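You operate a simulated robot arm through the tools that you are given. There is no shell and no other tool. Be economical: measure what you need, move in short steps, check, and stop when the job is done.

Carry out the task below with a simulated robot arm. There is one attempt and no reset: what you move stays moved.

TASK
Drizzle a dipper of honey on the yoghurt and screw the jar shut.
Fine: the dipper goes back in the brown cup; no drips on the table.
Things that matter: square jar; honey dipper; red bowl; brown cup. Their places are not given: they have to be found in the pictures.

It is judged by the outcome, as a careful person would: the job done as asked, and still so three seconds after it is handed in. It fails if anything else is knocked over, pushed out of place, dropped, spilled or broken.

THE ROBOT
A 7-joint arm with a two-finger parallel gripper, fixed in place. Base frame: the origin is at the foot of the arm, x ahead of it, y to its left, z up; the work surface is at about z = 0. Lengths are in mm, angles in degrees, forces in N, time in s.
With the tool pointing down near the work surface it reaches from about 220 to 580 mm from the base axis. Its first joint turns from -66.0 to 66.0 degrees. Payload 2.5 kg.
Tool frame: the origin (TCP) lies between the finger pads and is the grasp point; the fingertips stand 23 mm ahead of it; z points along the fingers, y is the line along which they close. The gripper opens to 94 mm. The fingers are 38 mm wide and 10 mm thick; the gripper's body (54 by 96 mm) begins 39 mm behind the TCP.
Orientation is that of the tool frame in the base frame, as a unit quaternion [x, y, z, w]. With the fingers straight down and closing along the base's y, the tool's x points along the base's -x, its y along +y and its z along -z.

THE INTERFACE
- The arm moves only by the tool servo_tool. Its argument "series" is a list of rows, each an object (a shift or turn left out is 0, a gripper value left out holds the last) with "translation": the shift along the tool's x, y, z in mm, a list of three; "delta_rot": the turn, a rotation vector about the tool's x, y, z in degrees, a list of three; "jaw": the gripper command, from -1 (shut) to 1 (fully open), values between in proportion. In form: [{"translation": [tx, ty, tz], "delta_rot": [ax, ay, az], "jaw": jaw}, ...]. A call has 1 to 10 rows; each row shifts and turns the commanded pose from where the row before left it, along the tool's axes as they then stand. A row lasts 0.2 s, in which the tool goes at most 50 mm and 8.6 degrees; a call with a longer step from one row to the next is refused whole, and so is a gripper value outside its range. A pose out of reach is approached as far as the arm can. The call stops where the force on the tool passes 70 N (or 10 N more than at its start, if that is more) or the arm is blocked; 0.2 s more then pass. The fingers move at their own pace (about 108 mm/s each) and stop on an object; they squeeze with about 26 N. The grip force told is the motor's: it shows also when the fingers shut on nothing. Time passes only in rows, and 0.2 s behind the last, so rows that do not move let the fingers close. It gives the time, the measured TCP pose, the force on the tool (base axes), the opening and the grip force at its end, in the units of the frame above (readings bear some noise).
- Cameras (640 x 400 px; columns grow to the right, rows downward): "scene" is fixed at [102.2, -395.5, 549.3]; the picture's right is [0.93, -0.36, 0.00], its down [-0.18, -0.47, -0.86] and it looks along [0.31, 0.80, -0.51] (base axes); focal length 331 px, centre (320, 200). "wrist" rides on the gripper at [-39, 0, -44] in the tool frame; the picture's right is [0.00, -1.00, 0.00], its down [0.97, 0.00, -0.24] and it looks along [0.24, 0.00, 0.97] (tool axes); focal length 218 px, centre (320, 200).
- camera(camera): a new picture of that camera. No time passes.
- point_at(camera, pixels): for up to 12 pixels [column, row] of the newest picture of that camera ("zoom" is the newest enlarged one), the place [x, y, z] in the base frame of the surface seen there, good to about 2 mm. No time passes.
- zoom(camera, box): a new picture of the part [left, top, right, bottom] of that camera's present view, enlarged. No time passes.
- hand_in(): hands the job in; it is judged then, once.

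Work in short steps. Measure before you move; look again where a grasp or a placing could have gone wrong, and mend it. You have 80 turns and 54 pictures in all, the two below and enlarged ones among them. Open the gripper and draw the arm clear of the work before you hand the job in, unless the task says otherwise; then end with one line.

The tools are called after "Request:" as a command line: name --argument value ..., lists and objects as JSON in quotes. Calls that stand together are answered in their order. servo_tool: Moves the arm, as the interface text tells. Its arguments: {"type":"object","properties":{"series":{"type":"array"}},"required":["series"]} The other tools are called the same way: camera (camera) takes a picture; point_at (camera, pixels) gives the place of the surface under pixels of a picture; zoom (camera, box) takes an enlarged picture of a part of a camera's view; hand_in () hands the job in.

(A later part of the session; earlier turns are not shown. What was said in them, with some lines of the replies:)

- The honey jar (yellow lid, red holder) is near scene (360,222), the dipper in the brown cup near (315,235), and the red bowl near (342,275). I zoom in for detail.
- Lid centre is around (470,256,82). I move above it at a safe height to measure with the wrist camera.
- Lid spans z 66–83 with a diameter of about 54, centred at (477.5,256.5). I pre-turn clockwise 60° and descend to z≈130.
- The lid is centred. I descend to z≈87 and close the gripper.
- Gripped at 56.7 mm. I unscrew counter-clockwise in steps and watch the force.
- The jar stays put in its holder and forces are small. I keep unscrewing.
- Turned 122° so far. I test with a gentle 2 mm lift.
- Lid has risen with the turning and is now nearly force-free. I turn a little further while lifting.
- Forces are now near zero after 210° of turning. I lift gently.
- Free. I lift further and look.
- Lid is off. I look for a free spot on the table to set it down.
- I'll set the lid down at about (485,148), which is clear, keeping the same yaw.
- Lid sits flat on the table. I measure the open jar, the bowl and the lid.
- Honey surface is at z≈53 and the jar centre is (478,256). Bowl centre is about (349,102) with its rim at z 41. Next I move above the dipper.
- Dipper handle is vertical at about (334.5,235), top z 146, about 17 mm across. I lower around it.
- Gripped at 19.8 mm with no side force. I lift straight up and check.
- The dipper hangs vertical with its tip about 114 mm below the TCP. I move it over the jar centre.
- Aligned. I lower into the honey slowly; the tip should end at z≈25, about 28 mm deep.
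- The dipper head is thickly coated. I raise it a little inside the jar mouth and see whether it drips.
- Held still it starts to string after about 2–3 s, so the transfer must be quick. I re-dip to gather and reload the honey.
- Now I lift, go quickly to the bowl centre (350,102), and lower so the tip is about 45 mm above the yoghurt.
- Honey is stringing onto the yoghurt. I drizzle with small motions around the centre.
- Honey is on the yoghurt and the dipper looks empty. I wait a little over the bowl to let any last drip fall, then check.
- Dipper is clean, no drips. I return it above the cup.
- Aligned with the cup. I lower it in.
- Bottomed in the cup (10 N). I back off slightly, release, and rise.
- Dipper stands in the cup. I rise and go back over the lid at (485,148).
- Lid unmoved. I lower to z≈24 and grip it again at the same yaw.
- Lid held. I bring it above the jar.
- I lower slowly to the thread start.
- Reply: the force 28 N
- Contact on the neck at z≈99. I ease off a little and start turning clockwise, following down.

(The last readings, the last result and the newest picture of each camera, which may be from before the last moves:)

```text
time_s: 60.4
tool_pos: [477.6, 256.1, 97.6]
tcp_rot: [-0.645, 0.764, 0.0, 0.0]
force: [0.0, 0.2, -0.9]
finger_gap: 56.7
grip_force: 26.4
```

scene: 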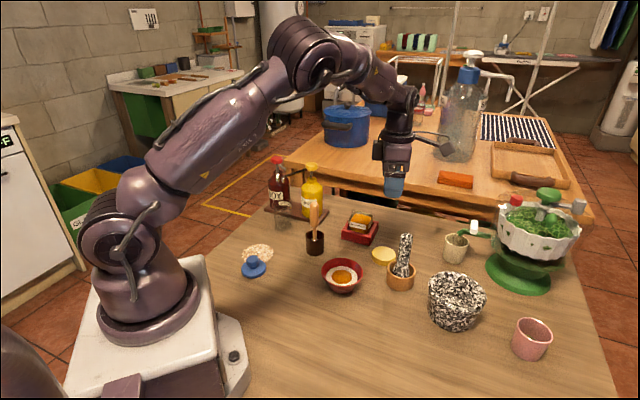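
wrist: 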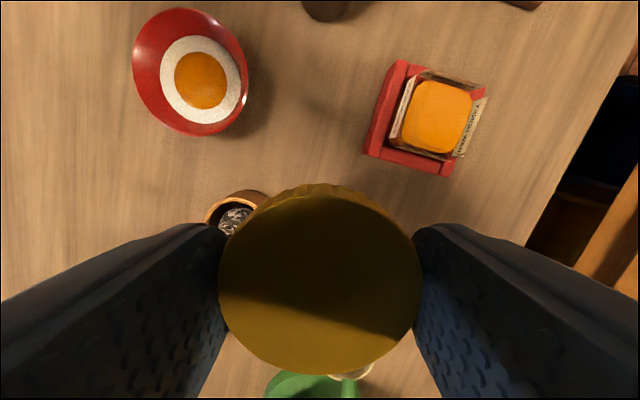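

Request:
servo_tool --series '[{"translation": [0, 0, 0.3], "delta_rot": [0, 0, 8]}, {"translation": [0, 0, 0.3], "delta_rot": [0, 0, 8]}, {"translation": [0, 0, 0.3], "delta_rot": [0, 0, 8]}, {"translation": [0, 0, 0.3], "delta_rot": [0, 0, 8]}, {}]'

Request:
zoom --camera "scene" --box '[320, 180, 400, 250]'

```text
time_s: 61.6
tool_pos: [477.7, 257.0, 95.7]
tcp_rot: [-0.41, 0.912, 0.0, 0.001]
force: [1.5, 2.8, 0.5]
finger_gap: 56.5
grip_force: 25.4
```

```text
5.71 times, centred on (360, 215) of scene
```

zoom: 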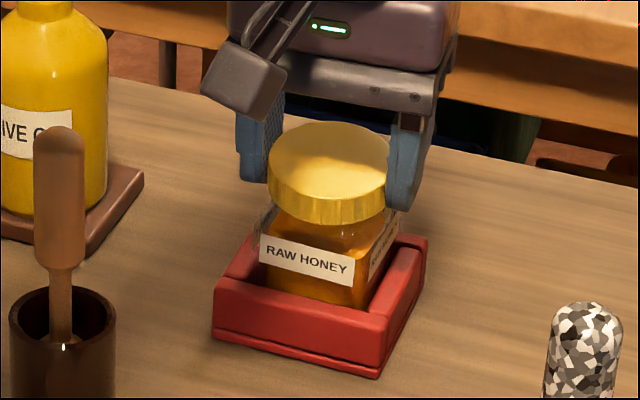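

It's threading down with low force. I continue.

Request:
servo_tool --series '[{"translation": [0, 0, 0.25], "delta_rot": [0, 0, 8]}, {"translation": [0, 0, 0.25], "delta_rot": [0, 0, 8]}, {"translation": [0, 0, 0.25], "delta_rot": [0, 0, 8]}, {"translation": [0, 0, 0.25], "delta_rot": [0, 0, 8]}, {"translation": [0, 0, 0.25], "delta_rot": [0, 0, 8]}, {"translation": [0, 0, 0.25], "delta_rot": [0, 0, 8]}, {}]'

```text
time_s: 63.2
tool_pos: [476.7, 256.6, 92.8]
tcp_rot: [-0.002, 1.0, -0.001, 0.0]
force: [1.1, 0.3, 0.9]
finger_gap: 56.5
grip_force: 26.4
```

Request:
servo_tool --series '[{"translation": [0, 0, 0.2], "delta_rot": [0, 0, 8]}, {"translation": [0, 0, 0.2], "delta_rot": [0, 0, 8]}, {"translation": [0, 0, 0.2], "delta_rot": [0, 0, 8]}, {"translation": [0, 0, 0.2], "delta_rot": [0, 0, 8]}, {"translation": [0, 0, 0.2], "delta_rot": [0, 0, 8]}, {}]'

```text
time_s: 64.6
tool_pos: [477.7, 256.3, 94.3]
tcp_rot: [0.339, 0.941, 0.0, 0.001]
force: [2.2, 0.0, 1.5]
finger_gap: 56.9
grip_force: 26.3
```

Request:
servo_tool --series '[{"translation": [0, 0, 0.2], "delta_rot": [0, 0, 8]}, {"translation": [0, 0, 0.2], "delta_rot": [0, 0, 8]}, {}]'

Request:
zoom --camera "scene" --box '[320, 180, 400, 250]'

Request:
point_at --camera "zoom" --pixels '[[285, 165], [290, 170], [290, 160], [280, 170], [275, 200], [280, 210], [290, 215]]'

```text
time_s: 65.4
tool_pos: [477.2, 256.5, 92.6]
tcp_rot: [0.467, 0.884, 0.0, 0.0]
force: [0.5, -0.7, 0.7]
finger_gap: 56.6
grip_force: 25.7
```

```text
5.71 times, centred on (360, 215) of scene
```

zoom: 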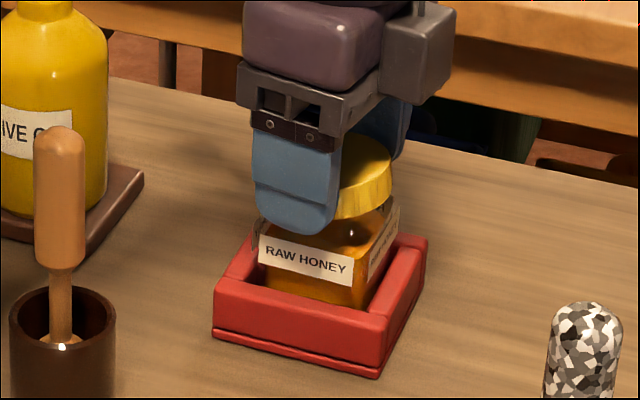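

```text
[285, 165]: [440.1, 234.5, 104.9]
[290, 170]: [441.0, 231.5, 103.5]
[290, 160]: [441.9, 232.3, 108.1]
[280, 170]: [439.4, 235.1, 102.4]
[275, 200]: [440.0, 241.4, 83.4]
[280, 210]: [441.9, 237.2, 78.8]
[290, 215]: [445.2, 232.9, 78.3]
```

Request:
point_at --camera "zoom" --pixels '[[365, 150], [365, 160], [365, 185], [365, 195], [365, 205], [365, 210], [365, 215]]'

Request:
servo_tool --series '[{"translation": [0, 0, 0.2], "delta_rot": [0, 0, 8]}, {"translation": [0, 0, 0.2], "delta_rot": [0, 0, 8]}, {"translation": [0, 0, 0.2], "delta_rot": [0, 0, 8]}, {}]'

```text
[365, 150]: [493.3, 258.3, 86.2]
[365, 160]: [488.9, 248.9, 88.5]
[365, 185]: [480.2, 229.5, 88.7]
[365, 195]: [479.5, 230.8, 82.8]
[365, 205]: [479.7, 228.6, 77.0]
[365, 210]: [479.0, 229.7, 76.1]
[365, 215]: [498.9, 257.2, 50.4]
```

```text
time_s: 66.4
tool_pos: [476.6, 257.1, 91.8]
tcp_rot: [0.64, 0.768, 0.0, 0.0]
force: [0.3, -1.3, 0.2]
finger_gap: 56.5
grip_force: 25.8
```

The fingers have slid down the lid a bit (lid top z≈88, about 5 above seated), so more turns are needed. I release, wind back counter-clockwise 160°, and check the lid.

Request:
servo_tool --series '[{"jaw": 0.6}, {"jaw": 0.6}, {"translation": [0, 0, -15]}, {"translation": [0, 0, -15], "delta_rot": [0, 0, -8]}, {"delta_rot": [0, 0, -8]}, {"delta_rot": [0, 0, -8]}, {"delta_rot": [0, 0, -8]}, {"delta_rot": [0, 0, -8]}, {"delta_rot": [0, 0, -8]}, {"delta_rot": [0, 0, -8]}]'

Request:
servo_tool --series '[{"delta_rot": [0, 0, -8]}, {"delta_rot": [0, 0, -8]}, {"delta_rot": [0, 0, -8]}, {"delta_rot": [0, 0, -8]}, {"delta_rot": [0, 0, -8]}, {"delta_rot": [0, 0, -8]}, {"delta_rot": [0, 0, -8]}, {"delta_rot": [0, 0, -8]}, {"delta_rot": [0, 0, -8]}, {"delta_rot": [0, 0, -8]}]'

Request:
servo_tool --series '[{"delta_rot": [0, 0, -8]}, {"delta_rot": [0, 0, -8]}, {"delta_rot": [0, 0, -8]}, {"delta_rot": [0, 0, -8]}, {"delta_rot": [0, 0, -8]}, {"delta_rot": [0, 0, -8]}, {"delta_rot": [0, 0, -8]}, {"delta_rot": [0, 0, -8]}, {}]'

Request:
zoom --camera "scene" --box '[330, 195, 390, 250]'

Request:
point_at --camera "zoom" --pixels '[[330, 85], [290, 85], [370, 85], [330, 110], [330, 130], [330, 140], [330, 150], [330, 160], [330, 170], [330, 180]]'

```text
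time_s: 68.6
tool_pos: [478.2, 257.1, 122.1]
tcp_rot: [0.203, 0.979, 0.0, -0.001]
force: [-0.1, 0.0, 0.9]
finger_gap: 75.1
grip_force: 0.0
```

```text
time_s: 70.8
tool_pos: [476.8, 256.8, 122.8]
tcp_rot: [-0.474, 0.88, -0.001, 0.0]
force: [0.2, -0.5, 0.3]
finger_gap: 75.0
grip_force: 0.0
```

```text
time_s: 72.8
tool_pos: [477.4, 256.7, 122.3]
tcp_rot: [0.869, -0.495, 0.0, 0.0]
force: [1.0, 0.0, 0.1]
finger_gap: 75.0
grip_force: 0.0
```

```text
7.27 times, centred on (360, 222) of scene
```

zoom: 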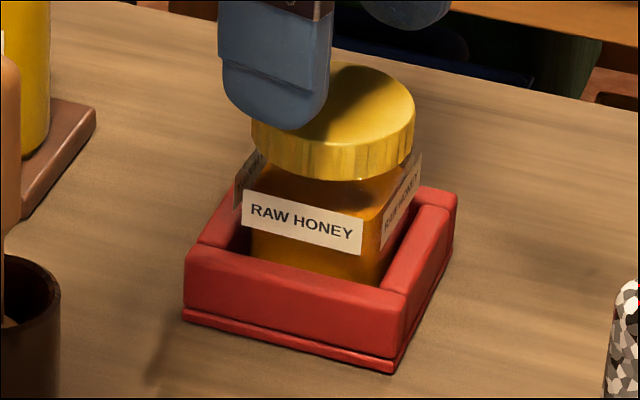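

```text
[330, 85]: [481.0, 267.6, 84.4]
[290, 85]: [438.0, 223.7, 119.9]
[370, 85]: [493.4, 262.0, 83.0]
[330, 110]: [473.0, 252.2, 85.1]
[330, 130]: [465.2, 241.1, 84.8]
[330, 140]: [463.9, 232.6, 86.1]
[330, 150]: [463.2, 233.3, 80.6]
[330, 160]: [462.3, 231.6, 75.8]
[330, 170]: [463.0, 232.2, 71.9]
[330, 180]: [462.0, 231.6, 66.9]
```

The lid is nearly down, roughly 1 mm above its original height. I re-grip at z≈88.5 and tighten until it resists.

Request:
servo_tool --series '[{"translation": [0, 0, 15]}, {"translation": [0, 0, 12]}, {"translation": [0, 0, 6.5]}, {}, {"jaw": -1}, {"jaw": -1}, {"jaw": -1}]'

Request:
servo_tool --series '[{"delta_rot": [0, 0, 8]}, {"delta_rot": [0, 0, 8]}, {"translation": [0, 0, 0.1], "delta_rot": [0, 0, 8]}, {"translation": [0, 0, 0.1], "delta_rot": [0, 0, 8]}, {"translation": [0, 0, 0.1], "delta_rot": [0, 0, 8]}, {"translation": [0, 0, 0.1], "delta_rot": [0, 0, 8]}]'

```text
time_s: 74.4
tool_pos: [478.4, 256.4, 88.5]
tcp_rot: [0.868, -0.496, 0.0, 0.0]
force: [0.2, -0.2, 0.9]
finger_gap: 56.6
grip_force: 25.8
```

```text
time_s: 75.8
tool_pos: [477.4, 256.3, 87.3]
tcp_rot: [-0.59, 0.808, 0.0, 0.0]
force: [-1.9, -0.7, 2.0]
finger_gap: 56.8
grip_force: 26.1
```

Request:
servo_tool --series '[{"translation": [0, 0, 0.1], "delta_rot": [0, 0, 8]}, {"translation": [0, 0, 0.1], "delta_rot": [0, 0, 8]}, {"translation": [0, 0, 0.1], "delta_rot": [0, 0, 8]}, {"delta_rot": [0, 0, 8]}, {"delta_rot": [0, 0, 8]}, {}]'

Request:
zoom --camera "scene" --box '[330, 195, 390, 250]'

```text
time_s: 77.2
tool_pos: [476.7, 255.6, 87.2]
tcp_rot: [-0.278, 0.961, 0.0, 0.0]
force: [-3.1, 2.9, 1.9]
finger_gap: 56.8
grip_force: 25.9
```

```text
7.27 times, centred on (360, 222) of scene
```

zoom: 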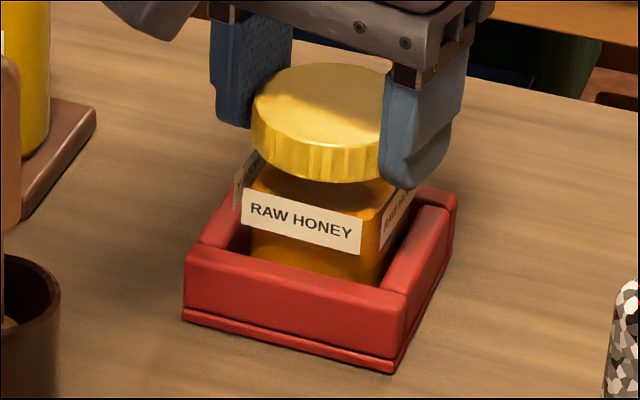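

Lid is back at about its original height and the jar has taken up its slack in the holder. I turn a bit more to be sure it's tight.

Request:
servo_tool --series '[{"delta_rot": [0, 0, 8]}, {"delta_rot": [0, 0, 8]}, {"delta_rot": [0, 0, 8]}, {"delta_rot": [0, 0, 8]}, {"delta_rot": [0, 0, 8]}, {"delta_rot": [0, 0, 8]}, {"delta_rot": [0, 0, 8]}]'

Request:
zoom --camera "scene" --box '[330, 195, 390, 250]'

```text
time_s: 78.8
tool_pos: [476.5, 257.3, 88.6]
tcp_rot: [0.204, 0.979, 0.0, 0.0]
force: [-3.2, 7.7, -0.1]
finger_gap: 56.5
grip_force: 26.2
```

```text
7.27 times, centred on (360, 222) of scene
```

zoom: 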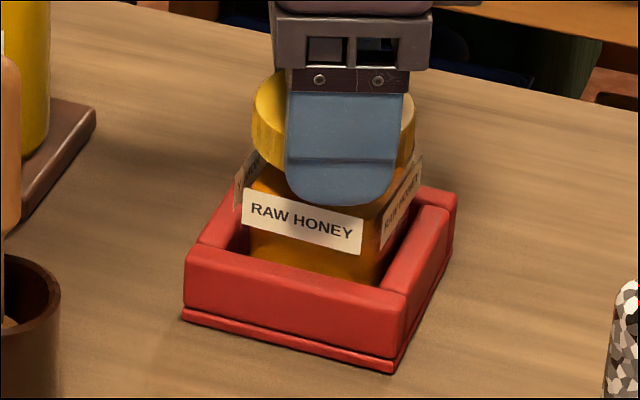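

Request:
servo_tool --series '[{"delta_rot": [0, 0, 8]}, {"delta_rot": [0, 0, 8]}, {"delta_rot": [0, 0, 8]}, {"delta_rot": [0, 0, 8]}, {"delta_rot": [0, 0, 8]}, {"delta_rot": [0, 0, 8]}, {"delta_rot": [0, 0, 8]}]'

Request:
servo_tool --series '[{"jaw": 0.0}, {"jaw": 0.6}, {"jaw": 0.6}, {"translation": [0, 0, -30]}, {"translation": [0, 0, -40]}, {"translation": [0, 0, -45]}, {"translation": [0, 0, -45]}, {}]'

Request:
zoom --camera "scene" --box '[330, 195, 390, 250]'

Request:
point_at --camera "zoom" --pixels '[[330, 85], [290, 95], [370, 95], [330, 110], [330, 130], [330, 150], [330, 160], [330, 170], [330, 180]]'

```text
time_s: 80.4
tool_pos: [477.0, 254.8, 87.2]
tcp_rot: [0.64, 0.768, -0.002, 0.0]
force: [-1.8, -4.9, 2.3]
finger_gap: 56.8
grip_force: 25.9
```

```text
time_s: 82.2
tool_pos: [477.2, 256.1, 249.2]
tcp_rot: [0.64, 0.768, 0.0, 0.0]
force: [0.8, 0.2, -0.2]
finger_gap: 75.2
grip_force: 0.1
```

```text
7.27 times, centred on (360, 222) of scene
```

zoom: 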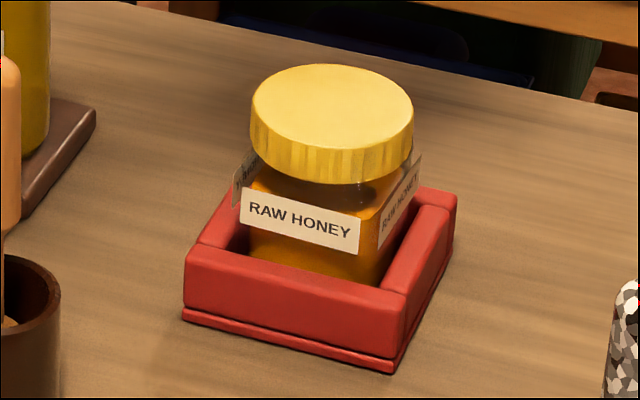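

```text
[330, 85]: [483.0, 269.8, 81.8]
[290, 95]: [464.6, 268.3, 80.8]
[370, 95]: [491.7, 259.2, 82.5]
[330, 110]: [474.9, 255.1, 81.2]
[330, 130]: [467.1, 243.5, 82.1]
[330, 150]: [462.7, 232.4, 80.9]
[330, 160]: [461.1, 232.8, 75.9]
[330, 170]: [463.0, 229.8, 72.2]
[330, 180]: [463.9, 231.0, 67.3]
```

Lid top is at z≈82, same as originally, and the jar is seated in its holder. I draw the arm clear and take a final look.

Request:
servo_tool --series '[{"translation": [0, 0, -40], "jaw": 1}, {"translation": [0, 0, -40]}, {"translation": [0, 0, -30]}, {}]'

Request:
camera --camera "scene"

Request:
zoom --camera "scene" --box '[260, 190, 420, 300]'

```text
time_s: 83.2
tool_pos: [477.4, 256.5, 358.4]
tcp_rot: [0.64, 0.769, 0.0, 0.0]
force: [0.4, 0.3, -0.6]
finger_gap: 93.9
grip_force: 0.1
```

```text
9 pictures are left
```

scene: 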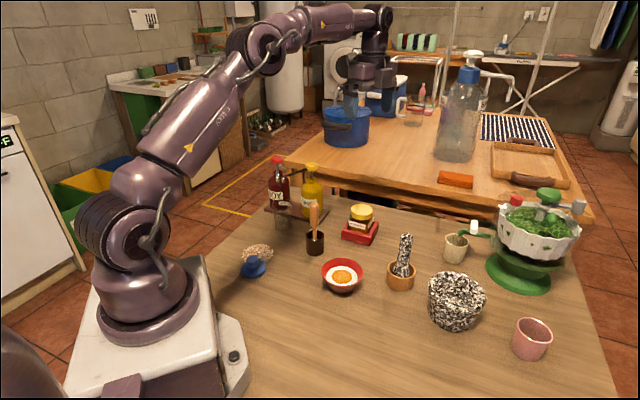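

```text
3.64 times, centred on (340, 245) of scene
```

zoom: 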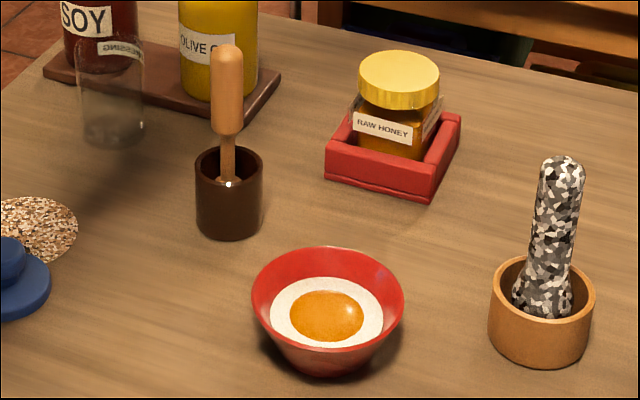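

Everything is in place and there are no drips on the table. Handing in.

Request:
hand_in

```text
The job is handed in.
```

The honey is on the yoghurt, the dipper is back in the brown cup, the jar lid is screwed down to its original height, and the last pictures show no drips on the table.
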